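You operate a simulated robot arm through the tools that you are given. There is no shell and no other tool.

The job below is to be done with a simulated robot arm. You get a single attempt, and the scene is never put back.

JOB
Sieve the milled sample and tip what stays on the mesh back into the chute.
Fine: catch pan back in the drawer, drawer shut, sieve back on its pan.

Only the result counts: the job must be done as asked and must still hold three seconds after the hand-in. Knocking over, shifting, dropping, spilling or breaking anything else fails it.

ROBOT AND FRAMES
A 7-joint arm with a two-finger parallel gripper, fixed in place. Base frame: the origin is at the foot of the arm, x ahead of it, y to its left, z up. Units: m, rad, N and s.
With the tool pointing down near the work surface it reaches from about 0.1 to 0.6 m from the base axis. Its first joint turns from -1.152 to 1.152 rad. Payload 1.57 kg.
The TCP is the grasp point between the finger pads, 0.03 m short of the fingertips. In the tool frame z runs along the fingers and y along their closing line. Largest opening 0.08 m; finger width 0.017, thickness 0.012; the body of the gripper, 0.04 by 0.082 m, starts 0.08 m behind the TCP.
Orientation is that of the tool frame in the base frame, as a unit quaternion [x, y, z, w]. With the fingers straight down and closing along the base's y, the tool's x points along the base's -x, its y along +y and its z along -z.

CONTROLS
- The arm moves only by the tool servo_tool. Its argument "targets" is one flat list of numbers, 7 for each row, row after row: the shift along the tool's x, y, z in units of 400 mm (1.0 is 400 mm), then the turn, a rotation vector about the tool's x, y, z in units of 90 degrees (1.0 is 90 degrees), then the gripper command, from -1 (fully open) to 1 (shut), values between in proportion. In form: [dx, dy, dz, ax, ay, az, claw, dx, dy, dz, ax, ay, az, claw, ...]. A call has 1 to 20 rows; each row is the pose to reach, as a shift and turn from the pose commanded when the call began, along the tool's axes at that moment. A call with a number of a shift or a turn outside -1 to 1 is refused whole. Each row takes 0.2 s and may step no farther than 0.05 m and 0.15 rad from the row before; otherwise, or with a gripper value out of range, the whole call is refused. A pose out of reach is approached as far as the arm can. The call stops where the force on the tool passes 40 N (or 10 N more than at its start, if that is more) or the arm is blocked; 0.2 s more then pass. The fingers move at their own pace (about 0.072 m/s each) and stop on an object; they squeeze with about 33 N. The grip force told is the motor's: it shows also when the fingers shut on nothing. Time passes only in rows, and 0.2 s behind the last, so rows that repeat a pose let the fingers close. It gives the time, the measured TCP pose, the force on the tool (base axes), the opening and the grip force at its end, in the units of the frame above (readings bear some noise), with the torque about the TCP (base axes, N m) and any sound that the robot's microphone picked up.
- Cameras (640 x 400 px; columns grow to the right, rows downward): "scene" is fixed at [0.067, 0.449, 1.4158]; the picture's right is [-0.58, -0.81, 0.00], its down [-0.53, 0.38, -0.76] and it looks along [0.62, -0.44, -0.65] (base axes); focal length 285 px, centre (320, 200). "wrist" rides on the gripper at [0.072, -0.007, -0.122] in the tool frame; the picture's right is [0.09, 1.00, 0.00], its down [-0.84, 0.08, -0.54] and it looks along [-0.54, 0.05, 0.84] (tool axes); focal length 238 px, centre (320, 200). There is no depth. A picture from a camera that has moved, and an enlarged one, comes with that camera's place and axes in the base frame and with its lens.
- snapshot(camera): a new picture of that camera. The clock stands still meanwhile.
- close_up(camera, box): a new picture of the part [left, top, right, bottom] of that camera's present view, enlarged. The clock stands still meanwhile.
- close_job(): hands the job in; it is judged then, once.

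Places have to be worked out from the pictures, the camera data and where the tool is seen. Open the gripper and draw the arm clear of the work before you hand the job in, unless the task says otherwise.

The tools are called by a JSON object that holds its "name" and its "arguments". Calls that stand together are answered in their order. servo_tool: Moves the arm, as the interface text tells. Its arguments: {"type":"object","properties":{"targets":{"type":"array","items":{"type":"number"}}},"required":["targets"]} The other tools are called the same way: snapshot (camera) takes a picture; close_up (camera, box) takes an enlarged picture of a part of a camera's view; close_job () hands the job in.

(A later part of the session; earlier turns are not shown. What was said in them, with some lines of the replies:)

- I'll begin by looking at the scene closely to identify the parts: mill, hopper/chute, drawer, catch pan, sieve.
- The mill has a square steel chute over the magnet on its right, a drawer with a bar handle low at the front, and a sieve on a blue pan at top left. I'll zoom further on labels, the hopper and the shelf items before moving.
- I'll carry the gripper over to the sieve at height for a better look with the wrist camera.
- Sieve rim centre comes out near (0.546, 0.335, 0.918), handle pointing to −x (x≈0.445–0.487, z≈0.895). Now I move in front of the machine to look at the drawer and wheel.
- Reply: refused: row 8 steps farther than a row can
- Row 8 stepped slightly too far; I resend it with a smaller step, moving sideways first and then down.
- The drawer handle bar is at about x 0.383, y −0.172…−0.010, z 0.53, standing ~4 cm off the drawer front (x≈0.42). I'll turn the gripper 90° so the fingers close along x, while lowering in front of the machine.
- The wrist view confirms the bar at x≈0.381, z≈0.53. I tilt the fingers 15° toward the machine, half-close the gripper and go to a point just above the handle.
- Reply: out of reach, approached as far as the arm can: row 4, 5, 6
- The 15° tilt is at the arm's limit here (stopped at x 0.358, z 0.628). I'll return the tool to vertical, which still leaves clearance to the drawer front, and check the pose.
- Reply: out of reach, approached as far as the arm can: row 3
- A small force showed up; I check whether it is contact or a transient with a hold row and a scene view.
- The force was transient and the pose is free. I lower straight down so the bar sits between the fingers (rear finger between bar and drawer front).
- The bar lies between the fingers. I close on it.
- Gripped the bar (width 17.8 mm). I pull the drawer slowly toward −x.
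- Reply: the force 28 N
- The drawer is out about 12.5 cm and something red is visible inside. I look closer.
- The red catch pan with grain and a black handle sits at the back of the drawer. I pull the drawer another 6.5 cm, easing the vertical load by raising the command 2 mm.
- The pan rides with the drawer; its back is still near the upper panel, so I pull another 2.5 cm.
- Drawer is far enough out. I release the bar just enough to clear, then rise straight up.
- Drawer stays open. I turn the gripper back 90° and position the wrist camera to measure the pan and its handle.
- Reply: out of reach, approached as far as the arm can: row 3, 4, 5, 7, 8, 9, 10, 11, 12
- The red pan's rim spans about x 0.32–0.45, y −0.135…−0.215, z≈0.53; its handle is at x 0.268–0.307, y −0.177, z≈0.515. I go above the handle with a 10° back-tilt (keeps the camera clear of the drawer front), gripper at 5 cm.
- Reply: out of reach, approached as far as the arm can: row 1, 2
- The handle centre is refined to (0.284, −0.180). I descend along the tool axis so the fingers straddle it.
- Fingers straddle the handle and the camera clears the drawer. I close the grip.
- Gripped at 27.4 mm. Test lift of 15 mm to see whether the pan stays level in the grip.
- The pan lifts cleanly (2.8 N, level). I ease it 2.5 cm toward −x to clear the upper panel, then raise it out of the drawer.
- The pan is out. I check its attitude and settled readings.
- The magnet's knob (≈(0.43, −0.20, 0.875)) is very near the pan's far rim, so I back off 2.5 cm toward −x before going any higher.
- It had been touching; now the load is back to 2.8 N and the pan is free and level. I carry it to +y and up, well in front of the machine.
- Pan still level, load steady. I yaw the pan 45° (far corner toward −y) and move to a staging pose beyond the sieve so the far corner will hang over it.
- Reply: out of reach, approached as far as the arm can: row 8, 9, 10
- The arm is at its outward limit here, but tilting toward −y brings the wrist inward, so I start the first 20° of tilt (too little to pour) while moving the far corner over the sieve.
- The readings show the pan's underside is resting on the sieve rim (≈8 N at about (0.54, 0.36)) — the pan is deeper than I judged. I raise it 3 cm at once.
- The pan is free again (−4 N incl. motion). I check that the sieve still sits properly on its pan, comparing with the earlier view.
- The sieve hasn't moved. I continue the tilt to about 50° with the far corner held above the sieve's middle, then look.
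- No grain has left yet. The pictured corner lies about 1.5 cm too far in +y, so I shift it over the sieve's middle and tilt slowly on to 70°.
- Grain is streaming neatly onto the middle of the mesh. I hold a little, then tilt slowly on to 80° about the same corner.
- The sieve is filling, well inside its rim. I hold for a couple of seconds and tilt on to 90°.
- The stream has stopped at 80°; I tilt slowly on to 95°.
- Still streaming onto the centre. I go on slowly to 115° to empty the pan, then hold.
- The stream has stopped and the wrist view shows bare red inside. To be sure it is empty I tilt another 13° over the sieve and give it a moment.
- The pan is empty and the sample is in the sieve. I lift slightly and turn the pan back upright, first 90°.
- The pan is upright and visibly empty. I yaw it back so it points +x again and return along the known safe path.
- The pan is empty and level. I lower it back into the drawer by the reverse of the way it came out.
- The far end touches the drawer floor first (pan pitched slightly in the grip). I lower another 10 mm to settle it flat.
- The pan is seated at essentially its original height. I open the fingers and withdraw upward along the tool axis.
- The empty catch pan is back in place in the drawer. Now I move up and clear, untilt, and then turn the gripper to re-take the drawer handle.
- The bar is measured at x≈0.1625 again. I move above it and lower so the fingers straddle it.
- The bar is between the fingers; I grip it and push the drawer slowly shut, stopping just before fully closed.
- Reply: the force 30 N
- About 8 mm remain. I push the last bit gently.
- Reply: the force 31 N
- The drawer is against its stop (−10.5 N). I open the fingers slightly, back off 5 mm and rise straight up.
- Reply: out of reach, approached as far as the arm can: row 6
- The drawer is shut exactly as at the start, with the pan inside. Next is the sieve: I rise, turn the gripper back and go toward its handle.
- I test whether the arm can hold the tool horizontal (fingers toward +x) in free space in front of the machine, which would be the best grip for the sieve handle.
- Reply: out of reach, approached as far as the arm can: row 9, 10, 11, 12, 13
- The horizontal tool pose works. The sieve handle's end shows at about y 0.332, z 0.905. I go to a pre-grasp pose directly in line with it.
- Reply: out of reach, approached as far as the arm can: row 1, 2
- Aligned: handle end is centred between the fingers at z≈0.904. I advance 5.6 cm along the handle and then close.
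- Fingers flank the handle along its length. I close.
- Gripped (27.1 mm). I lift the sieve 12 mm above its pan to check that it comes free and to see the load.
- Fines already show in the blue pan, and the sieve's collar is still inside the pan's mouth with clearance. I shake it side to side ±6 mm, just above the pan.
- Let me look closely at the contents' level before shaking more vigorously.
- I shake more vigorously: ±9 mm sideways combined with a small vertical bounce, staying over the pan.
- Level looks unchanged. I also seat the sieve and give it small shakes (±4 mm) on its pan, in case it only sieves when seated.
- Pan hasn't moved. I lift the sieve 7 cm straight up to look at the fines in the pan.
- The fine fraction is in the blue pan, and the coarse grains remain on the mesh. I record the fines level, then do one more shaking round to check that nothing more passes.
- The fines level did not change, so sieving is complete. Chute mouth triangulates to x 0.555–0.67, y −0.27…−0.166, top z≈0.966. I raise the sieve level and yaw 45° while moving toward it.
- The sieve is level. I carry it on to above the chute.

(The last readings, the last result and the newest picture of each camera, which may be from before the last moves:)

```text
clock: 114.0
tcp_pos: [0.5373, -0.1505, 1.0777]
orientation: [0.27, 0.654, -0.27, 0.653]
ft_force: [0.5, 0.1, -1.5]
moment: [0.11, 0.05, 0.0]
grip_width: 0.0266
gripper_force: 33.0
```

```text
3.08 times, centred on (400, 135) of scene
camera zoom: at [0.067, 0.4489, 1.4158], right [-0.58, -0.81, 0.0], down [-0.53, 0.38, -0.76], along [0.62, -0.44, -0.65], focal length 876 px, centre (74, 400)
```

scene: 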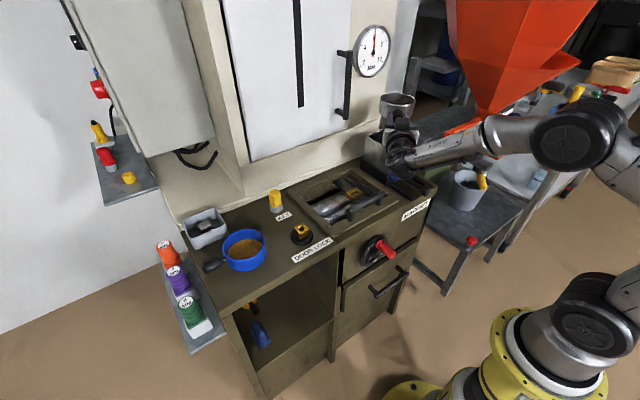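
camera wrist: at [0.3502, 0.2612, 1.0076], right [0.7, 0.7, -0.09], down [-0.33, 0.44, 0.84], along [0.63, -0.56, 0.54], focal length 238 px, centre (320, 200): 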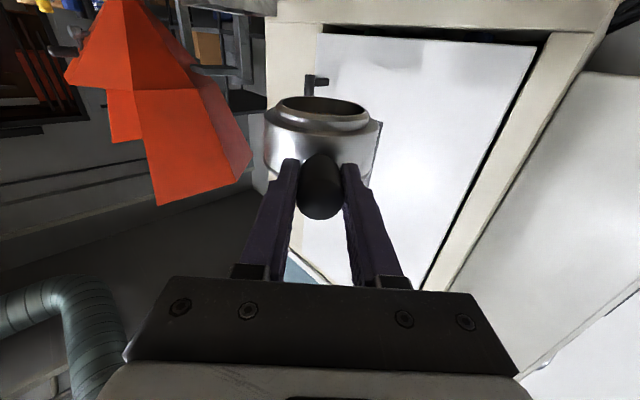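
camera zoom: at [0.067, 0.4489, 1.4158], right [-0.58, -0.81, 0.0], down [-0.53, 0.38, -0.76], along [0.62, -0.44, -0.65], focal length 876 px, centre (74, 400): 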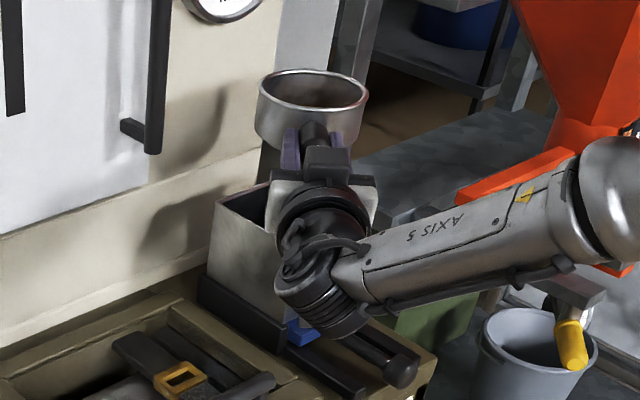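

The sieve is centred over the chute mouth. I lower it 2 cm, offset 2 cm to the side opposite the pour, and start rolling it about its handle to 45°.

{"name": "servo_tool", "arguments": {"targets": [0.025, 0.025, 0, 0, 0, 0, 1, 0.05, 0.05, 0, 0, 0, 0, 1, 0.05, 0.05, 0, 0, 0, 0.0556, 1, 0.05, 0.05, 0, 0, 0, 0.111, 1, 0.05, 0.05, 0, 0, 0, 0.1667, 1, 0.05, 0.05, 0, 0, 0, 0.222, 1, 0.05, 0.05, 0, 0, 0, 0.278, 1, 0.05, 0.05, 0, 0, 0, 0.333, 1, 0.05, 0.05, 0, 0, 0, 0.389, 1, 0.05, 0.05, 0, 0, 0, 0.444, 1, 0.05, 0.05, 0, 0, 0, 0.5, 1]}}

{"name": "close_up", "arguments": {"camera": "scene", "box": [320, 70, 480, 200]}}

{"name": "snapshot", "arguments": {"camera": "wrist"}}

```text
clock: 116.4
tcp_pos: [0.5622, -0.1288, 1.0737]
orientation: [0.502, 0.503, -0.002, 0.704]
ft_force: [0.2, -0.3, -1.7]
moment: [0.06, 0.07, 0.02]
grip_width: 0.027
gripper_force: 32.8
out of reach, approached as far as the arm can: row 11
```

```text
3.08 times, centred on (400, 135) of scene
camera zoom: at [0.067, 0.4489, 1.4158], right [-0.58, -0.81, 0.0], down [-0.53, 0.38, -0.76], along [0.62, -0.44, -0.65], focal length 876 px, centre (74, 400)
```

zoom: 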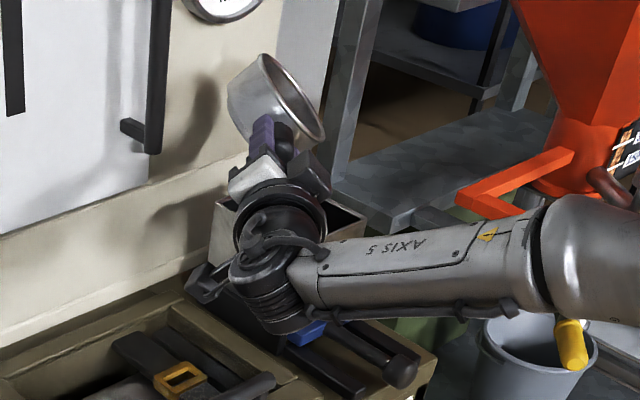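

```text
taken
camera wrist: at [0.5083, -0.0104, 1.02], right [0.55, 0.54, 0.64], down [-0.76, 0.0, 0.65], along [0.35, -0.84, 0.41], focal length 238 px, centre (320, 200)
```

wrist: 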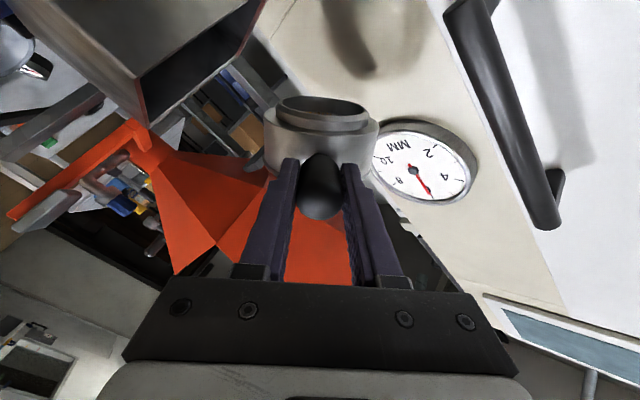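

Rolling this way runs into a joint limit at 45° (nothing poured yet). I roll back level over the chute and will pour to the other side, re-offsetting accordingly.

{"name": "servo_tool", "arguments": {"targets": [-0.007, -0.0126, 0.0014, 0, 0, -0.0556, 1, -0.014, -0.025, 0.0028, 0, 0, -0.111, 1, -0.021, -0.038, 0.0042, 0, 0, -0.1667, 1, -0.028, -0.05, 0.0056, 0, 0, -0.222, 1, -0.035, -0.063, 0.007, 0, 0, -0.278, 1, -0.043, -0.076, 0.0083, 0, 0, -0.333, 1, -0.05, -0.088, 0.0097, 0, 0, -0.389, 1, -0.057, -0.101, 0.011, 0, 0, -0.444, 1, -0.064, -0.1135, 0.0125, 0, 0, -0.5, 1, -0.064, -0.1135, 0.0125, 0, 0, -0.5, 1]}}

{"name": "close_up", "arguments": {"camera": "scene", "box": [320, 70, 480, 200]}}

```text
clock: 118.6
tcp_pos: [0.5302, -0.1683, 1.0616]
orientation: [0.269, 0.654, -0.27, 0.653]
ft_force: [0.1, 0.6, -1.9]
moment: [0.08, 0.07, -0.02]
grip_width: 0.0271
gripper_force: 32.9
```

```text
3.08 times, centred on (400, 135) of scene
camera zoom: at [0.067, 0.4489, 1.4158], right [-0.58, -0.81, 0.0], down [-0.53, 0.38, -0.76], along [0.62, -0.44, -0.65], focal length 876 px, centre (74, 400)
```

zoom: 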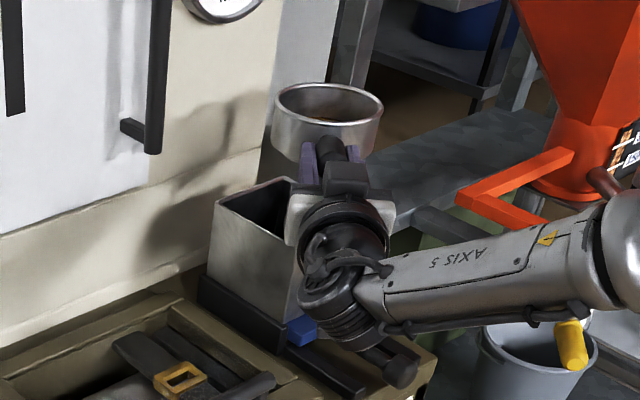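

Now roll to the other side, first 45°, watching for limits.

{"name": "servo_tool", "arguments": {"targets": [0, 0, -0.012, 0, 0, 0, 1, 0, 0, -0.025, 0, 0, -0.0556, 1, 0, 0, -0.025, 0, 0, -0.111, 1, 0, 0, -0.025, 0, 0, -0.1667, 1, 0, 0, -0.025, 0, 0, -0.222, 1, 0, 0, -0.025, 0, 0, -0.278, 1, 0, 0, -0.025, 0, 0, -0.333, 1, 0, 0, -0.025, 0, 0, -0.389, 1, 0, 0, -0.025, 0, 0, -0.444, 1]}}

{"name": "close_up", "arguments": {"camera": "scene", "box": [320, 70, 480, 200]}}

{"name": "snapshot", "arguments": {"camera": "wrist"}}

```text
clock: 120.6
tcp_pos: [0.5238, -0.1598, 1.0604]
orientation: [0.03, 0.707, -0.477, 0.52]
ft_force: [-0.2, -0.6, -1.7]
moment: [0.09, 0.07, 0.0]
grip_width: 0.027
gripper_force: 32.5
```

```text
3.08 times, centred on (400, 135) of scene
camera zoom: at [0.067, 0.4489, 1.4158], right [-0.58, -0.81, 0.0], down [-0.53, 0.38, -0.76], along [0.62, -0.44, -0.65], focal length 876 px, centre (74, 400)
```

zoom: 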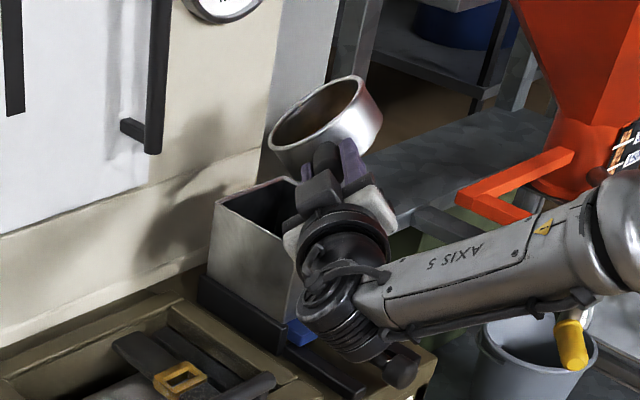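

```text
taken
camera wrist: at [0.4005, -0.1111, 1.0105], right [0.5, 0.5, -0.71], down [0.04, 0.81, 0.59], along [0.87, -0.32, 0.38], focal length 238 px, centre (320, 200)
```

wrist: 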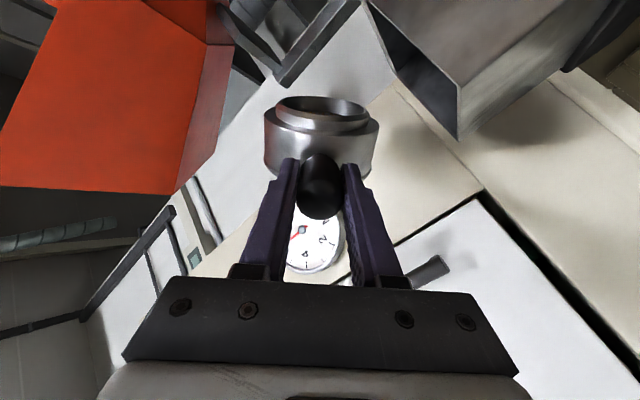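

No limit this way. The lower rim is over the chute but toward its +x/+y side, so I shift 12 mm back and continue rolling to 90°.

{"name": "servo_tool", "arguments": {"targets": [0.01, -0.012, 0, 0, 0, 0, 1, 0.019, -0.023, 0, 0, 0, 0, 1, 0.019, -0.023, 0, 0, 0, -0.0397, 1, 0.019, -0.023, 0, 0, 0, -0.0794, 1, 0.019, -0.023, 0, 0, 0, -0.119, 1, 0.019, -0.023, 0, 0, 0, -0.159, 1, 0.019, -0.023, 0, 0, 0, -0.1985, 1, 0.019, -0.023, 0, 0, 0, -0.238, 1]}}

{"name": "close_up", "arguments": {"camera": "scene", "box": [320, 70, 480, 200]}}

```text
clock: 122.4
tcp_pos: [0.5159, -0.1709, 1.0596]
orientation: [-0.1, 0.7, -0.566, 0.423]
ft_force: [-0.8, 0.2, -1.2]
moment: [0.1, 0.08, -0.02]
grip_width: 0.027
gripper_force: 33.5
```

```text
3.08 times, centred on (400, 135) of scene
camera zoom: at [0.067, 0.4489, 1.4158], right [-0.58, -0.81, 0.0], down [-0.53, 0.38, -0.76], along [0.62, -0.44, -0.65], focal length 876 px, centre (74, 400)
```

zoom: 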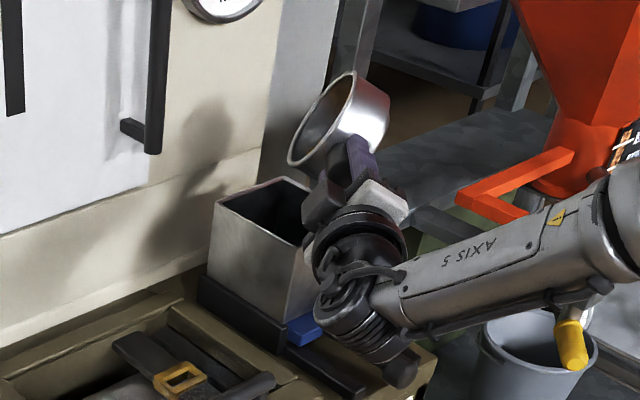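

The pouring lip is now right above the chute's centre. I continue the roll slowly.

{"name": "servo_tool", "arguments": {"targets": [0, 0, 0, 0, 0, -0.04, 1, 0, 0, 0, 0, 0, -0.08, 1, 0, 0, 0, 0, 0, -0.12, 1, 0, 0, 0, 0, 0, -0.16, 1, 0, 0, 0, 0, 0, -0.2, 1]}}

{"name": "close_up", "arguments": {"camera": "scene", "box": [320, 70, 480, 200]}}

```text
clock: 123.6
tcp_pos: [0.5158, -0.1706, 1.06]
orientation: [-0.211, 0.676, -0.625, 0.329]
ft_force: [0.3, -0.9, -0.6]
moment: [0.09, 0.04, 0.0]
grip_width: 0.027
gripper_force: 33.3
```

```text
3.08 times, centred on (400, 135) of scene
camera zoom: at [0.067, 0.4489, 1.4158], right [-0.58, -0.81, 0.0], down [-0.53, 0.38, -0.76], along [0.62, -0.44, -0.65], focal length 876 px, centre (74, 400)
```

zoom: 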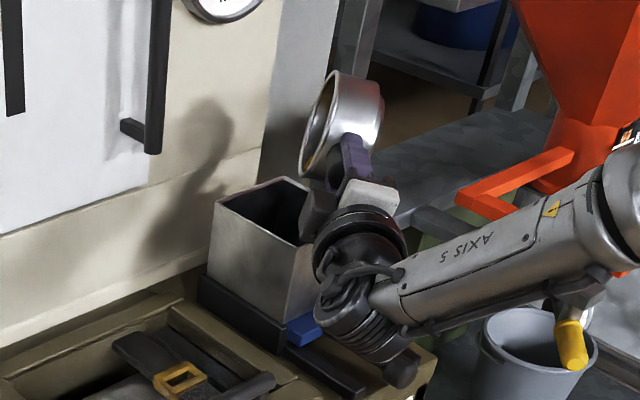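

{"name": "servo_tool", "arguments": {"targets": [0, 0, 0, 0, 0, -0.04, 1, 0, 0, 0, 0, 0, -0.08, 1, 0, 0, 0, 0, 0, -0.12, 1, 0, 0, 0, 0, 0, -0.16, 1]}}

{"name": "close_up", "arguments": {"camera": "scene", "box": [350, 80, 450, 160]}}

```text
clock: 124.6
tcp_pos: [0.5163, -0.171, 1.0606]
orientation: [0.292, -0.645, 0.661, -0.249]
ft_force: [0.4, -0.6, -1.0]
moment: [0.11, 0.05, 0.01]
grip_width: 0.0272
gripper_force: 32.6
```

```text
5.00 times, centred on (400, 120) of scene
camera zoom: at [0.067, 0.4489, 1.4158], right [-0.58, -0.81, 0.0], down [-0.53, 0.38, -0.76], along [0.62, -0.44, -0.65], focal length 1423 px, centre (-80, 600)
```

zoom: 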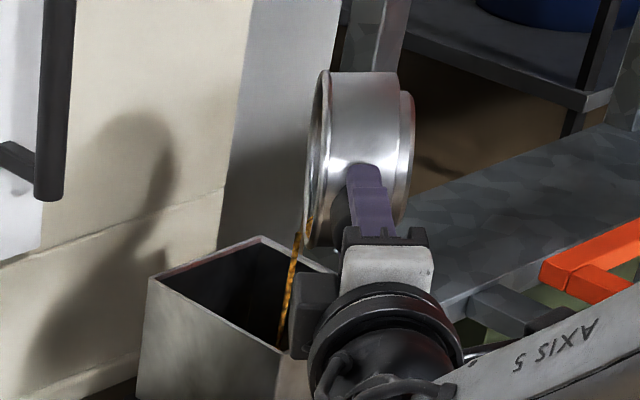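

Coarse grain is streaming into the chute. I hold a moment and roll on gently to empty it.

{"name": "servo_tool", "arguments": {"targets": [0, 0, 0, 0, 0, 0, 1, 0, 0, 0, 0, 0, 0, 1, 0, 0, 0, 0, 0, 0, 1, 0, 0, 0, 0, 0, -0.03, 1, 0, 0, 0, 0, 0, -0.06, 1, 0, 0, 0, 0, 0, -0.09, 1, 0, 0, 0, 0, 0, -0.12, 1, 0, 0, 0, 0, 0, -0.15, 1, 0, 0, 0, 0, 0, -0.18, 1, 0, 0, 0, 0, 0, -0.21, 1, 0, 0, 0, 0, 0, -0.21, 1]}}

{"name": "close_up", "arguments": {"camera": "scene", "box": [350, 80, 450, 160]}}

```text
clock: 127.0
tcp_pos: [0.5158, -0.1702, 1.0598]
orientation: [0.395, -0.587, 0.693, -0.137]
ft_force: [-0.2, 0.0, -1.8]
moment: [0.07, 0.04, 0.0]
grip_width: 0.0273
gripper_force: 32.8
```

```text
5.00 times, centred on (400, 120) of scene
camera zoom: at [0.067, 0.4489, 1.4158], right [-0.58, -0.81, 0.0], down [-0.53, 0.38, -0.76], along [0.62, -0.44, -0.65], focal length 1423 px, centre (-80, 600)
```

zoom: 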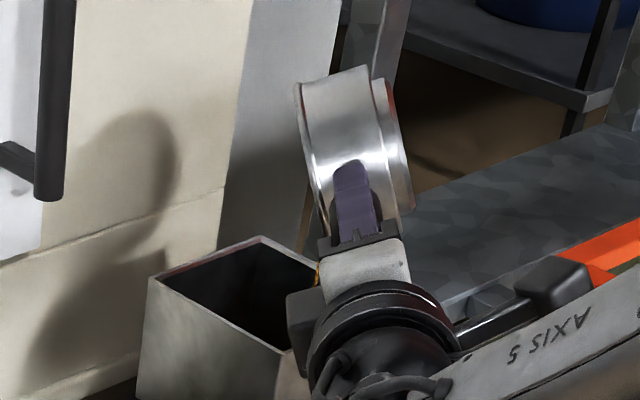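

The stream has drifted toward the chute's front side as the sieve turned, so I shift 2 cm back to centre and roll a little farther.

{"name": "servo_tool", "arguments": {"targets": [-0.023, -0.01, 0, 0, 0, 0, 1, -0.046, -0.0195, 0, 0, 0, 0, 1, -0.046, -0.0195, 0, 0, 0, 0, 1, -0.046, -0.0195, 0, 0, 0, -0.03, 1, -0.046, -0.0195, 0, 0, 0, -0.06, 1, -0.046, -0.0195, 0, 0, 0, -0.09, 1, -0.046, -0.0195, 0, 0, 0, -0.12, 1, -0.046, -0.0195, 0, 0, 0, -0.15, 1, -0.046, -0.0195, 0, 0, 0, -0.15, 1, -0.046, -0.0195, 0, 0, 0, -0.15, 1]}}

{"name": "close_up", "arguments": {"camera": "scene", "box": [350, 80, 450, 160]}}

{"name": "snapshot", "arguments": {"camera": "scene"}}

{"name": "snapshot", "arguments": {"camera": "wrist"}}

```text
clock: 129.2
tcp_pos: [0.5292, -0.1547, 1.0599]
orientation: [0.461, -0.537, 0.704, -0.054]
ft_force: [-0.2, 0.6, -1.8]
moment: [0.09, 0.03, 0.01]
grip_width: 0.027
gripper_force: 33.2
```

```text
5.00 times, centred on (400, 120) of scene
camera zoom: at [0.067, 0.4489, 1.4158], right [-0.58, -0.81, 0.0], down [-0.53, 0.38, -0.76], along [0.62, -0.44, -0.65], focal length 1423 px, centre (-80, 600)
```

zoom: 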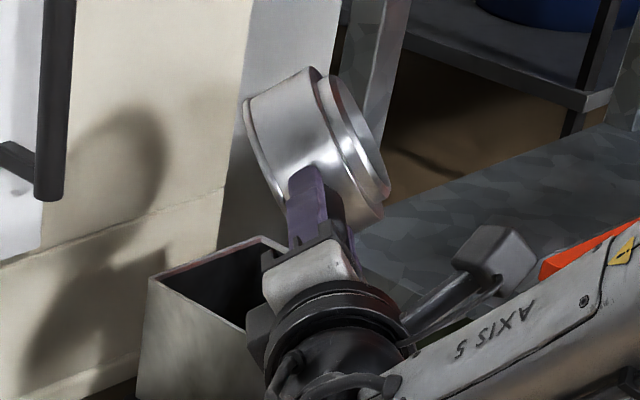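

```text
taken
```

scene: 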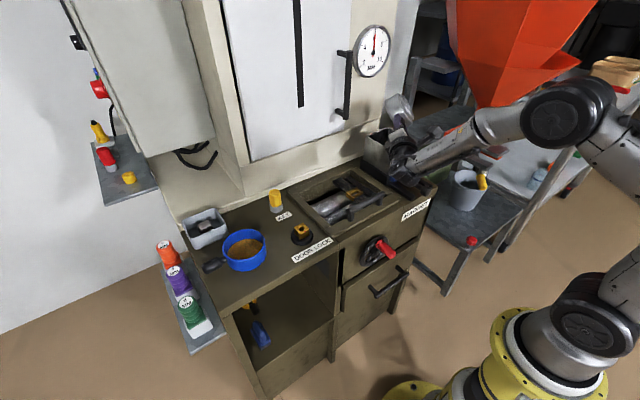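

```text
taken
camera wrist: at [0.404, -0.1078, 1.1087], right [-0.47, -0.47, -0.75], down [0.06, 0.83, -0.56], along [0.88, -0.31, -0.36], focal length 238 px, centre (320, 200)
```

wrist: 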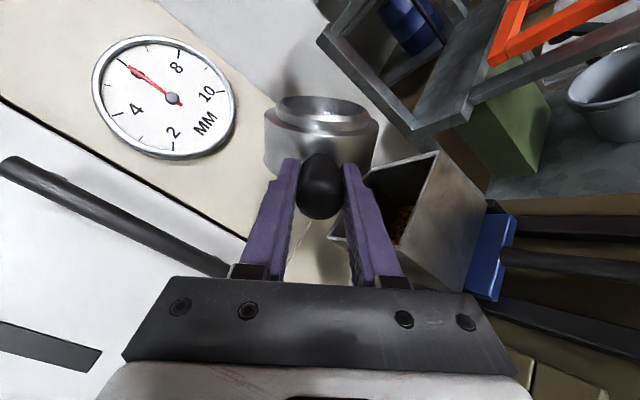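

The wrist view shows grain inside the chute. I check for remaining stream, then roll somewhat further to be sure the mesh is clear.

{"name": "close_up", "arguments": {"camera": "wrist", "box": [240, 70, 520, 310]}}

{"name": "servo_tool", "arguments": {"targets": [-0.017, -0.005, 0, 0, 0, -0.04, 1, -0.03, -0.01, 0, 0, 0, -0.08, 1, -0.04, -0.015, 0, 0, 0, -0.12, 1, -0.04, -0.02, 0, 0, 0, -0.16, 1, -0.04, -0.02, 0, 0, 0, -0.2, 1, -0.04, -0.02, 0, 0, 0, -0.2, 1, -0.04, -0.02, 0, 0, 0, -0.2, 1]}}

{"name": "close_up", "arguments": {"camera": "scene", "box": [350, 80, 450, 160]}}

{"name": "close_up", "arguments": {"camera": "wrist", "box": [240, 70, 520, 310]}}

```text
1.67 times, centred on (380, 190) of wrist
camera zoom: at [0.404, -0.1078, 1.1087], right [-0.47, -0.47, -0.75], down [0.06, 0.83, -0.56], along [0.88, -0.31, -0.36], focal length 397 px, centre (220, 217)
```

zoom: 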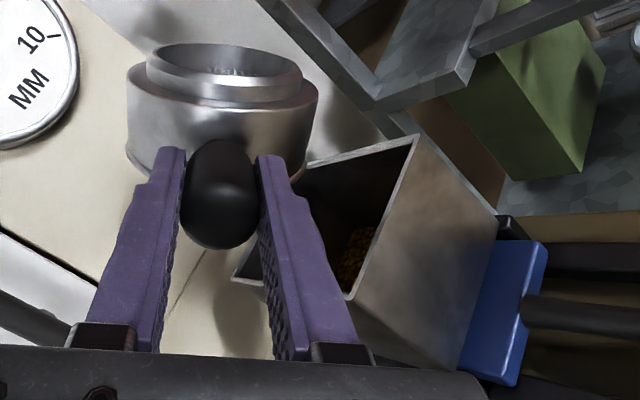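

```text
clock: 130.8
tcp_pos: [0.5411, -0.1421, 1.0567]
orientation: [0.539, -0.459, 0.704, 0.056]
ft_force: [-0.9, 0.9, -1.9]
moment: [0.09, 0.06, -0.01]
grip_width: 0.0271
gripper_force: 32.9
```

```text
5.00 times, centred on (400, 120) of scene
camera zoom: at [0.067, 0.4489, 1.4158], right [-0.58, -0.81, 0.0], down [-0.53, 0.38, -0.76], along [0.62, -0.44, -0.65], focal length 1423 px, centre (-80, 600)
```

zoom: 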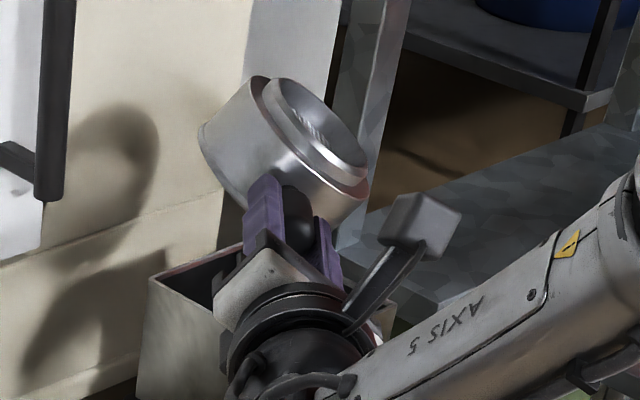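

```text
1.67 times, centred on (380, 190) of wrist
camera zoom: at [0.4283, -0.0829, 1.1209], right [-0.61, -0.61, -0.51], down [-0.08, 0.69, -0.72], along [0.79, -0.4, -0.47], focal length 397 px, centre (220, 217)
```

zoom: 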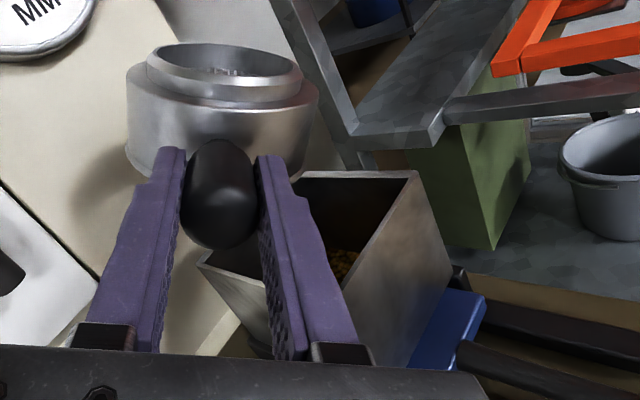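

No stream remains. I give it a couple of small shakes over the chute, then roll it back upright.

{"name": "servo_tool", "arguments": {"targets": [0, 0.015, 0, 0, 0, 0, 1, 0, -0.01, 0, 0, 0, 0, 1, 0, 0.015, 0, 0, 0, 0, 1, 0, -0.01, 0, 0, 0, 0, 1, 0, 0, 0, 0, 0, 0, 1, 0, 0, 0, 0, 0, 0, 1]}}

{"name": "close_up", "arguments": {"camera": "wrist", "box": [240, 70, 520, 310]}}

{"name": "servo_tool", "arguments": {"targets": [0, 0, 0, 0, 0, 0.08, 1, 0, 0, 0, 0, 0, 0.16, 1, 0, 0, 0, 0, 0, 0.24, 1, 0, 0, 0, 0, 0, 0.32, 1, 0, 0, 0, 0, 0, 0.4, 1, 0, 0, 0, 0, 0, 0.48, 1, 0, 0, 0, 0, 0, 0.56, 1, 0, 0, 0, 0, 0, 0.64, 1, 0, 0, 0, 0, 0, 0.72, 1, 0, 0, 0, 0, 0, 0.8, 1]}}

{"name": "close_up", "arguments": {"camera": "scene", "box": [350, 80, 450, 160]}}

```text
clock: 132.2
tcp_pos: [0.5435, -0.1423, 1.0567]
orientation: [0.539, -0.459, 0.704, 0.057]
ft_force: [-0.7, 0.0, -1.0]
moment: [0.02, 0.05, 0.0]
grip_width: 0.0269
gripper_force: 32.8
```

```text
1.67 times, centred on (380, 190) of wrist
camera zoom: at [0.4294, -0.0827, 1.1208], right [-0.61, -0.61, -0.51], down [-0.08, 0.69, -0.72], along [0.79, -0.4, -0.47], focal length 397 px, centre (220, 217)
```

zoom: 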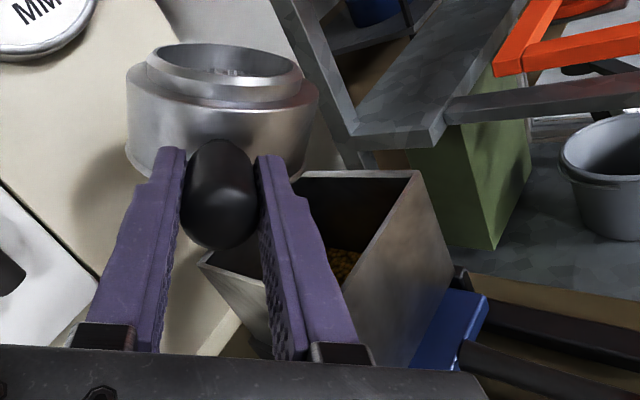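

```text
clock: 134.4
tcp_pos: [0.5421, -0.1424, 1.0571]
orientation: [-0.166, 0.688, -0.602, 0.369]
ft_force: [-0.1, -0.4, -1.3]
moment: [0.08, 0.06, 0.0]
grip_width: 0.0269
gripper_force: 33.1
```

```text
5.00 times, centred on (400, 120) of scene
camera zoom: at [0.067, 0.4489, 1.4158], right [-0.58, -0.81, 0.0], down [-0.53, 0.38, -0.76], along [0.62, -0.44, -0.65], focal length 1423 px, centre (-80, 600)
```

zoom: 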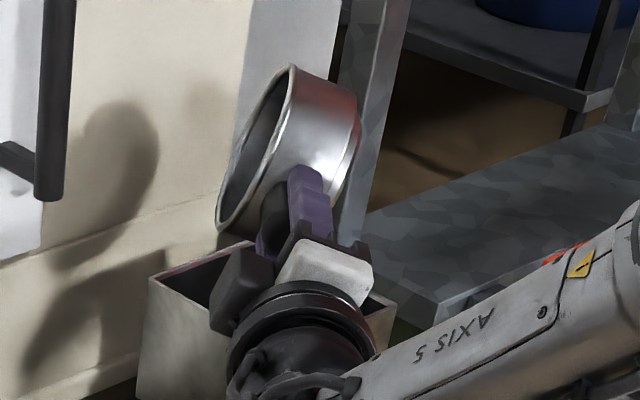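

The sieve's interior is clean. I finish rolling upright and raise slightly.

{"name": "servo_tool", "arguments": {"targets": [-0.0015, -0.0048, 0, 0, 0, 0.08, 1, -0.003, -0.0095, 0, 0, 0, 0.16, 1, -0.0046, -0.0143, 0, 0, 0, 0.24, 1, -0.0062, -0.019, 0, 0, 0, 0.32, 1, -0.0077, -0.0238, 0, 0, 0, 0.4, 1, -0.0092, -0.0286, 0, 0, 0, 0.48, 1, -0.0108, -0.0333, 0, 0, 0, 0.56, 1, -0.0123, -0.038, 0, 0, 0, 0.64, 1, -0.0139, -0.043, 0, 0, 0, 0.72, 1, -0.0154, -0.0476, 0, 0, 0, 0.801, 1, -0.0154, -0.0476, 0, 0, 0, 0.801, 1]}}

{"name": "close_up", "arguments": {"camera": "scene", "box": [320, 70, 480, 200]}}

```text
clock: 136.8
tcp_pos: [0.5424, -0.1431, 1.0778]
orientation: [0.271, 0.654, -0.27, 0.653]
ft_force: [-0.3, 0.1, -1.7]
moment: [0.07, 0.08, -0.01]
grip_width: 0.0267
gripper_force: 33.3
```

```text
3.08 times, centred on (400, 135) of scene
camera zoom: at [0.067, 0.4489, 1.4158], right [-0.58, -0.81, 0.0], down [-0.53, 0.38, -0.76], along [0.62, -0.44, -0.65], focal length 876 px, centre (74, 400)
```

zoom: 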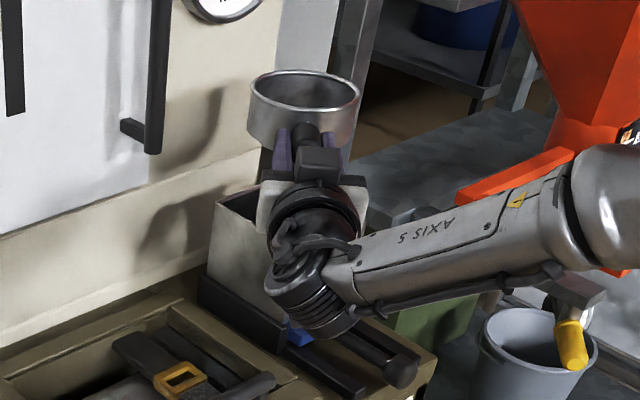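

Upright again. I carry the sieve back the same way toward its pan.

{"name": "servo_tool", "arguments": {"targets": [0, 0.035, -0.06, 0, 0, 0, 1, 0, 0.08, -0.15, 0, 0, 0, 1, 0, 0.125, -0.24, 0, 0, 0, 1, 0, 0.17, -0.33, 0, 0, 0, 1, 0, 0.215, -0.42, 0, 0, 0, 1, 0, 0.26, -0.51, 0, 0, 0, 1, 0, 0.305, -0.6, 0, 0, 0, 1, 0, 0.35, -0.68, 0, 0, 0, 1, 0, 0.38, -0.73, 0, 0, 0, 1, 0, 0.393, -0.7483, 0, 0, 0, 1, 0, 0.393, -0.7483, 0, 0, 0, 1]}}

{"name": "close_up", "arguments": {"camera": "scene", "box": [200, 100, 440, 260]}}

```text
clock: 139.2
tcp_pos: [0.4424, 0.1769, 1.0754]
orientation: [0.271, 0.654, -0.271, 0.652]
ft_force: [-0.1, 0.0, -1.3]
moment: [0.07, 0.06, 0.0]
grip_width: 0.0269
gripper_force: 33.2
```

```text
2.50 times, centred on (320, 180) of scene
camera zoom: at [0.067, 0.449, 1.4158], right [-0.58, -0.81, 0.0], down [-0.53, 0.38, -0.76], along [0.62, -0.44, -0.65], focal length 712 px, centre (320, 250)
```

zoom: 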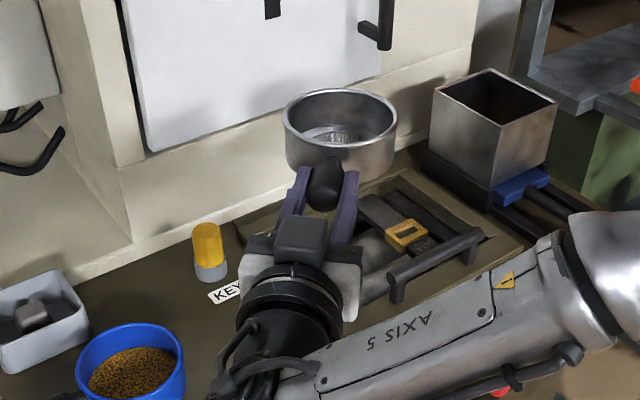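

{"name": "servo_tool", "arguments": {"targets": [0, 0.03, -0.025, -0.06, 0, 0, 1, 0, 0.075, -0.063, -0.13, 0, 0, 1, 0, 0.12, -0.102, -0.2, 0, 0, 1, 0, 0.165, -0.14, -0.28, 0, 0, 1, 0, 0.21, -0.178, -0.36, 0, 0, 1, 0, 0.255, -0.216, -0.43, 0, 0, 1, 0, 0.297, -0.2542, -0.5, 0, 0, 1, 0, 0.297, -0.2542, -0.5, 0, 0, 1]}}

{"name": "close_up", "arguments": {"camera": "scene", "box": [180, 160, 320, 290]}}

```text
clock: 141.0
tcp_pos: [0.4515, 0.3353, 1.0785]
orientation: [-0.001, 0.708, 0.001, 0.706]
ft_force: [0.3, -0.2, -1.8]
moment: [-0.03, 0.11, 0.05]
grip_width: 0.0266
gripper_force: 33.1
```

```text
3.08 times, centred on (250, 225) of scene
camera zoom: at [0.067, 0.449, 1.4158], right [-0.58, -0.81, 0.0], down [-0.53, 0.38, -0.76], along [0.62, -0.44, -0.65], focal length 876 px, centre (535, 123)
```

zoom: 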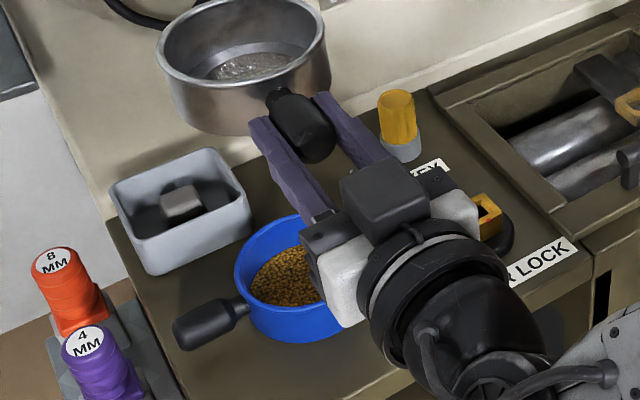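

I lower it to just above the pan and check the alignment.

{"name": "servo_tool", "arguments": {"targets": [0.075, -0.001, 0.002, 0, 0, 0, 1, 0.16, -0.003, 0.005, 0, 0, 0, 1, 0.25, -0.0045, 0.0075, 0, 0, 0, 1, 0.32, -0.0045, 0.0075, 0, 0, 0, 1, 0.36, -0.0045, 0.0075, 0, 0, 0, 1, 0.371, -0.0045, 0.0075, 0, 0, 0, 1, 0.371, -0.0045, 0.0075, 0, 0, 0, 1]}}

{"name": "close_up", "arguments": {"camera": "scene", "box": [200, 210, 300, 290]}}

{"name": "close_up", "arguments": {"camera": "wrist", "box": [220, 40, 420, 240]}}

```text
clock: 142.6
tcp_pos: [0.4565, 0.3343, 0.9263]
orientation: [0.0, 0.708, 0.0, 0.707]
ft_force: [0.0, -0.3, -1.5]
moment: [0.04, 0.09, 0.01]
grip_width: 0.0268
gripper_force: 33.1
```

```text
5.00 times, centred on (250, 250) of scene
camera zoom: at [0.067, 0.449, 1.4158], right [-0.58, -0.81, 0.0], down [-0.53, 0.38, -0.76], along [0.62, -0.44, -0.65], focal length 1423 px, centre (670, -50)
```

zoom: 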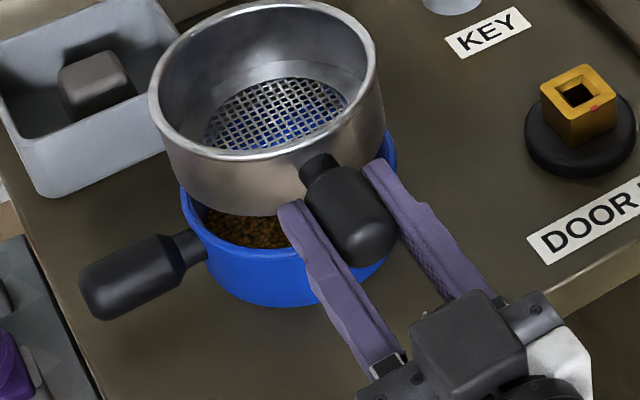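

```text
2.00 times, centred on (320, 140) of wrist
camera zoom: at [0.3326, 0.3274, 0.8571], right [0.0, 1.0, -0.09], down [-0.54, 0.08, 0.84], along [0.84, 0.05, 0.54], focal length 477 px, centre (320, 320)
```

zoom: 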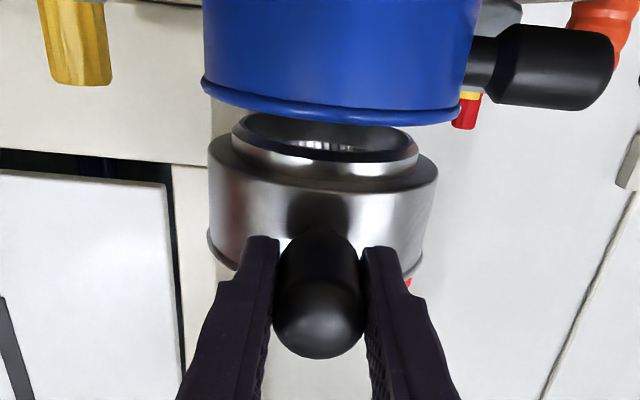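

Well aligned, mesh clear, fines in the pan. I lower the last 21 mm gently.

{"name": "servo_tool", "arguments": {"targets": [0.013, -0.001, -0.002, 0, 0, 0, 1, 0.026, -0.001, -0.004, 0, 0, 0, 1, 0.039, -0.001, -0.0045, 0, 0, 0, 1, 0.048, -0.001, -0.0045, 0, 0, 0, 1, 0.053, -0.001, -0.0045, 0, 0, 0, 1, 0.053, -0.001, -0.0045, 0, 0, 0, 1]}}

{"name": "close_up", "arguments": {"camera": "scene", "box": [200, 210, 300, 290]}}

{"name": "close_up", "arguments": {"camera": "wrist", "box": [220, 40, 420, 240]}}

```text
clock: 144.0
tcp_pos: [0.4528, 0.3325, 0.9081]
orientation: [0.0, 0.708, 0.001, 0.707]
ft_force: [0.5, -0.4, -1.9]
moment: [0.01, 0.11, 0.03]
grip_width: 0.0269
gripper_force: 32.9
```

```text
5.00 times, centred on (250, 250) of scene
camera zoom: at [0.067, 0.449, 1.4158], right [-0.58, -0.81, 0.0], down [-0.53, 0.38, -0.76], along [0.62, -0.44, -0.65], focal length 1423 px, centre (670, -50)
```

zoom: 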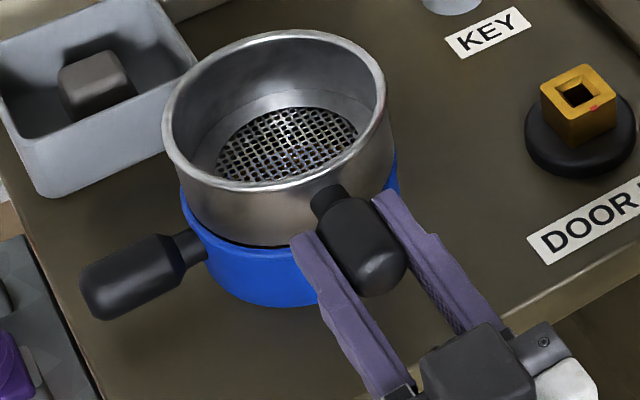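

```text
2.00 times, centred on (320, 140) of wrist
camera zoom: at [0.3305, 0.3265, 0.8375], right [0.0, 1.0, -0.09], down [-0.54, 0.08, 0.84], along [0.84, 0.05, 0.54], focal length 477 px, centre (320, 320)
```

zoom: 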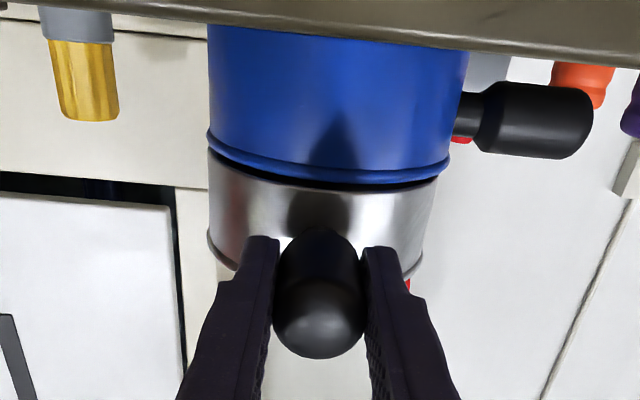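

A gap of about 3 mm is left; I lower until it carries.

{"name": "servo_tool", "arguments": {"targets": [0.004, 0, 0, 0, 0, 0, 1, 0.008, 0, 0, 0, 0, 0, 1, 0.009, 0, 0, 0, 0, 0, 1, 0.009, 0, 0, 0, 0, 0, 1]}}

{"name": "close_up", "arguments": {"camera": "scene", "box": [200, 210, 300, 290]}}

{"name": "close_up", "arguments": {"camera": "wrist", "box": [220, 40, 420, 240]}}

```text
clock: 145.0
tcp_pos: [0.4538, 0.3339, 0.9046]
orientation: [0.0, 0.707, 0.0, 0.707]
ft_force: [-1.3, 1.0, 4.2]
moment: [-0.11, -0.52, 0.09]
grip_width: 0.0268
gripper_force: 32.8
```

```text
5.00 times, centred on (250, 250) of scene
camera zoom: at [0.0669, 0.4489, 1.4158], right [-0.58, -0.81, 0.0], down [-0.53, 0.38, -0.76], along [0.62, -0.44, -0.65], focal length 1423 px, centre (670, -50)
```

zoom: 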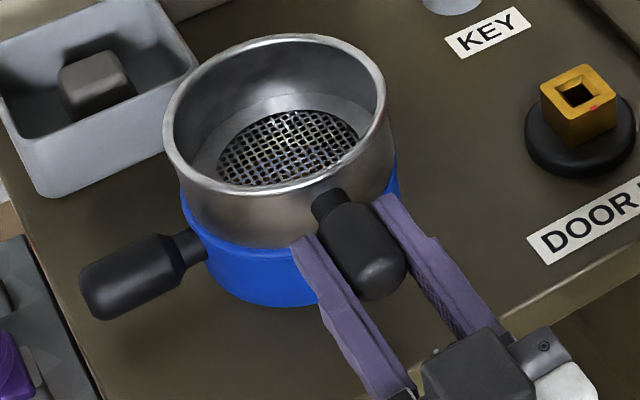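

```text
2.00 times, centred on (320, 140) of wrist
camera zoom: at [0.3308, 0.3266, 0.8343], right [0.0, 1.0, -0.09], down [-0.54, 0.08, 0.84], along [0.84, 0.05, 0.54], focal length 477 px, centre (320, 320)
```

zoom: 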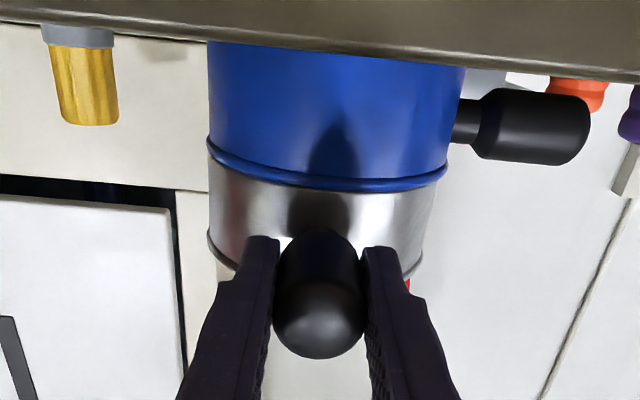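

Seated, same as at the start. I open the fingers and withdraw straight back along the handle.

{"name": "servo_tool", "arguments": {"targets": [0, 0, 0, 0, 0, 0, 0.2, 0, 0, 0, 0, 0, 0, -0.2, 0, 0, 0, 0, 0, 0, -0.5, 0, 0, 0, 0, 0, 0, -0.5, 0, 0, -0.03, 0, 0, 0, -0.5, 0, 0, -0.07, 0, 0, 0, -0.5, 0, 0, -0.11, 0, 0, 0, -0.5, 0, 0, -0.135, 0, 0, 0, -0.5]}}

{"name": "close_up", "arguments": {"camera": "scene", "box": [180, 190, 300, 290]}}

{"name": "snapshot", "arguments": {"camera": "scene"}}

```text
clock: 146.8
tcp_pos: [0.3998, 0.3331, 0.9029]
orientation: [0.0, 0.709, 0.0, 0.706]
ft_force: [-0.9, -0.8, 0.1]
moment: [-0.01, 0.01, 0.02]
grip_width: 0.06
gripper_force: 0.0
```

```text
4.00 times, centred on (240, 240) of scene
camera zoom: at [0.067, 0.449, 1.4158], right [-0.58, -0.81, 0.0], down [-0.53, 0.38, -0.76], along [0.62, -0.44, -0.65], focal length 1138 px, centre (640, 40)
```

zoom: 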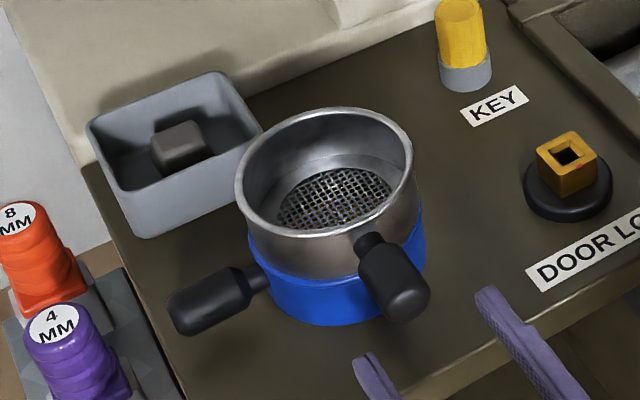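

```text
taken
```

scene: 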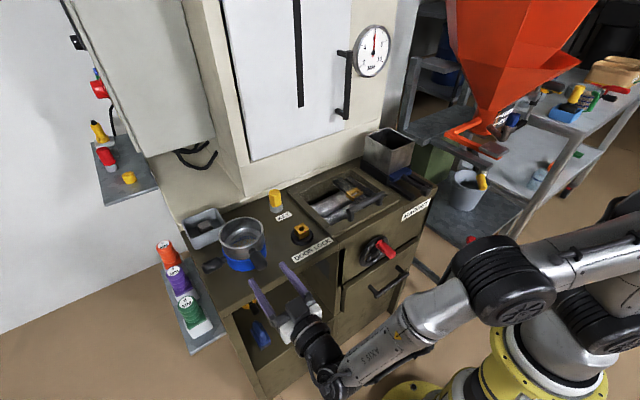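

Everything is seated. I raise the arm clear and check the machine, chute and magnet for any disturbance.

{"name": "servo_tool", "arguments": {"targets": [-0.05, 0, -0.01, 0, 0, 0, -0.5, -0.15, 0, -0.01, 0, 0, 0, -0.5, -0.25, 0, 0, 0, 0, 0, -0.5, -0.35, 0, 0, 0, 0, 0, -0.5, -0.45, 0, 0, 0, 0, 0, -0.5, -0.5, 0, 0, 0, 0, 0, -0.5]}}

{"name": "close_up", "arguments": {"camera": "scene", "box": [300, 120, 460, 220]}}

{"name": "close_up", "arguments": {"camera": "scene", "box": [180, 160, 340, 260]}}

{"name": "close_up", "arguments": {"camera": "scene", "box": [320, 220, 440, 320]}}

```text
clock: 148.2
tcp_pos: [0.3991, 0.3325, 1.1086]
orientation: [0.0, 0.709, 0.0, 0.705]
ft_force: [0.1, 0.9, 0.2]
moment: [0.01, 0.04, 0.01]
grip_width: 0.0601
gripper_force: 0.2
```

```text
4.00 times, centred on (380, 170) of scene
camera zoom: at [0.067, 0.4489, 1.4158], right [-0.58, -0.81, 0.0], down [-0.53, 0.38, -0.76], along [0.62, -0.44, -0.65], focal length 1138 px, centre (80, 320)
```

zoom: 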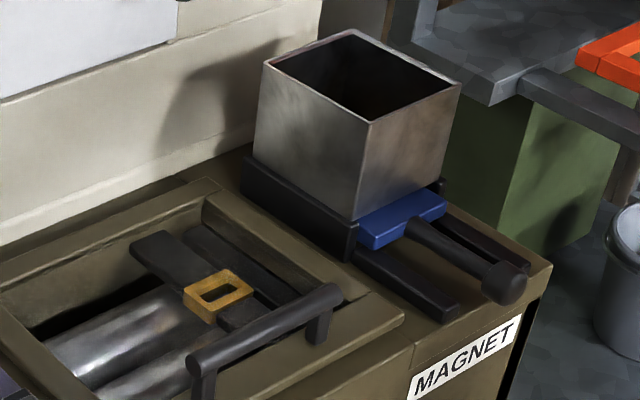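

```text
4.00 times, centred on (260, 210) of scene
camera zoom: at [0.067, 0.4489, 1.4158], right [-0.58, -0.81, 0.0], down [-0.53, 0.38, -0.76], along [0.62, -0.44, -0.65], focal length 1138 px, centre (560, 160)
```

zoom: 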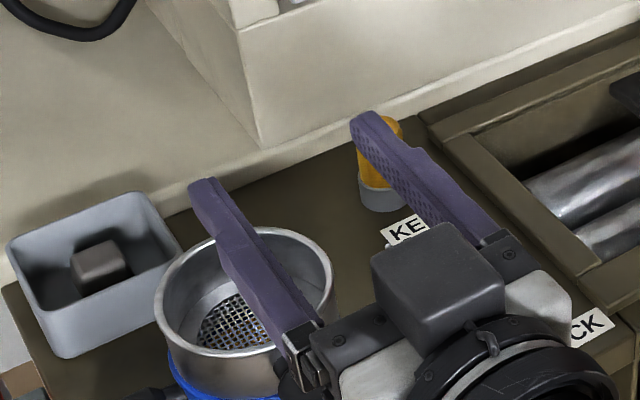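

```text
4.00 times, centred on (380, 270) of scene
camera zoom: at [0.067, 0.4489, 1.4158], right [-0.58, -0.81, 0.0], down [-0.53, 0.38, -0.76], along [0.62, -0.44, -0.65], focal length 1138 px, centre (80, -80)
```

zoom: 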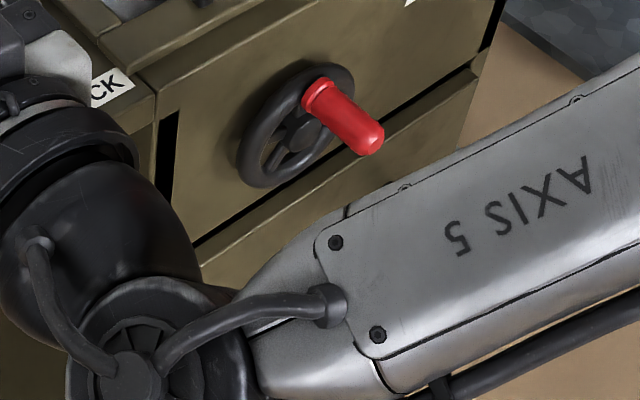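

Magnet, crank and roller door are as they were. I move the arm back to its starting-like pose, tool down and away from the work, then take a final look.

{"name": "servo_tool", "arguments": {"targets": [-0.02, -0.03, -0.01, 0, 0.083, 0, -1, -0.04, -0.08, -0.02, 0, 0.167, 0, -1, -0.05, -0.14, -0.03, 0, 0.25, 0, -1, -0.06, -0.2, -0.04, 0, 0.333, 0, -1, -0.07, -0.26, -0.05, 0, 0.417, 0, -1, -0.08, -0.32, -0.06, 0, 0.5, 0, -1, -0.09, -0.38, -0.07, 0, 0.583, 0, -1, -0.1, -0.44, -0.08, 0, 0.667, 0, -1, -0.11, -0.5, -0.09, 0, 0.75, 0, -1, -0.12, -0.56, -0.1, 0, 0.833, 0, -1, -0.13, -0.63, -0.11, 0, 0.917, 0, -1, -0.14, -0.7, -0.12, 0, 1, 0, -1, -0.14, -0.7, -0.12, 0, 1, 0, -1]}}

{"name": "snapshot", "arguments": {"camera": "scene"}}

{"name": "close_up", "arguments": {"camera": "scene", "box": [180, 190, 300, 290]}}

{"name": "close_up", "arguments": {"camera": "scene", "box": [320, 220, 440, 320]}}

{"name": "snapshot", "arguments": {"camera": "wrist"}}

```text
clock: 151.0
tcp_pos: [0.3533, 0.0503, 1.1624]
orientation: [-0.001, 1.0, 0.0, -0.001]
ft_force: [-0.3, 0.9, -0.6]
moment: [0.01, -0.02, 0.0]
grip_width: 0.08
gripper_force: 0.1
```

```text
taken
```

scene: 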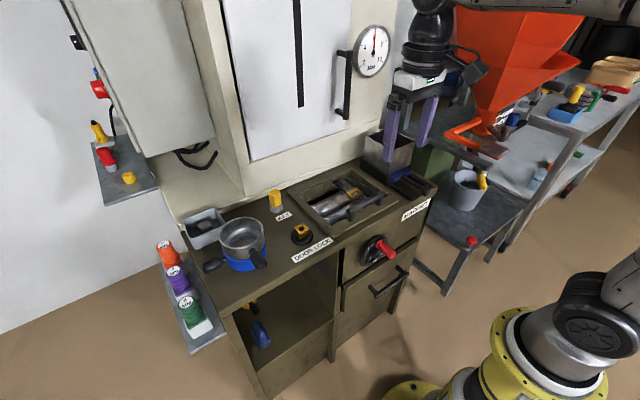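

```text
4.00 times, centred on (240, 240) of scene
camera zoom: at [0.067, 0.4489, 1.4158], right [-0.58, -0.81, 0.0], down [-0.53, 0.38, -0.76], along [0.62, -0.44, -0.65], focal length 1138 px, centre (640, 40)
```

zoom: 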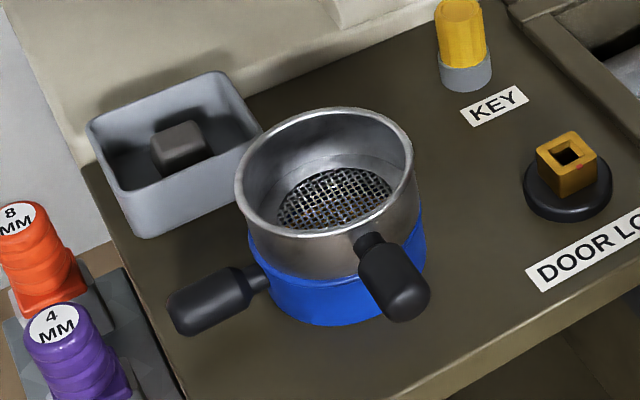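

```text
4.00 times, centred on (380, 270) of scene
camera zoom: at [0.067, 0.4489, 1.4158], right [-0.58, -0.81, 0.0], down [-0.53, 0.38, -0.76], along [0.62, -0.44, -0.65], focal length 1138 px, centre (80, -80)
```

zoom: 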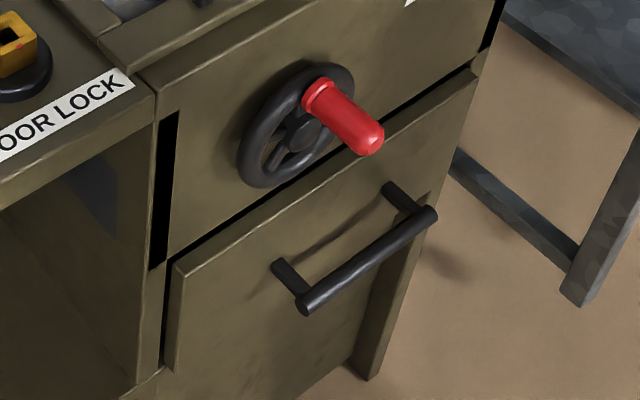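

```text
taken
camera wrist: at [0.2815, 0.0437, 1.2849], right [-0.09, 1.0, 0.0], down [0.84, 0.08, 0.54], along [0.54, 0.05, -0.84], focal length 238 px, centre (320, 200)
```

wrist: 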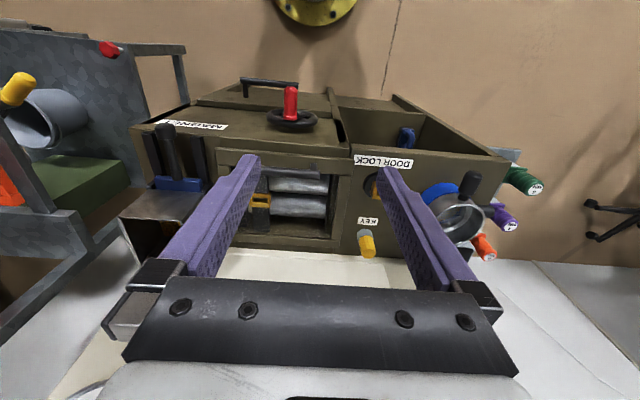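

The final views show:
- **Coarse fraction:** tipped into the chute.
- **Sieve:** clean, seated on its pan with the fines underneath.
- **Catch pan and drawer:** the empty pan is inside and the drawer is shut.
- **Surroundings:** nothing else appears disturbed.

The gripper is open and clear of the work, so I hand the job in.

{"name": "close_job", "arguments": {}}

```text
The job is handed in.
```

I sieved the milled sample and tipped the coarse grain left on the mesh into the chute. The job is handed in; no verdict has come back.

- **Sieving:** I poured the whole sample from the catch pan onto the sieve and shook it over its pan. A last round of shaking passed nothing more. The fines are in the blue pan under the sieve.
- **Chute:** I tipped the coarse fraction into the square steel chute above the magnet. The mesh was clear afterwards, and I saw no spill.
- **Catch pan and drawer:** The empty catch pan is back in its place in the drawer, and the drawer is shut.
- **Sieve:** It is back on its pan, within a few millimetres of where it stood at the start.

**Contacts along the way:** The catch pan briefly touched the magnet's knob on the way up. It also rested on the sieve rim for a moment before pouring. I backed off both times, and the later pictures show the magnet and the sieve where they were.

The gripper is open and the arm is clear of the work.
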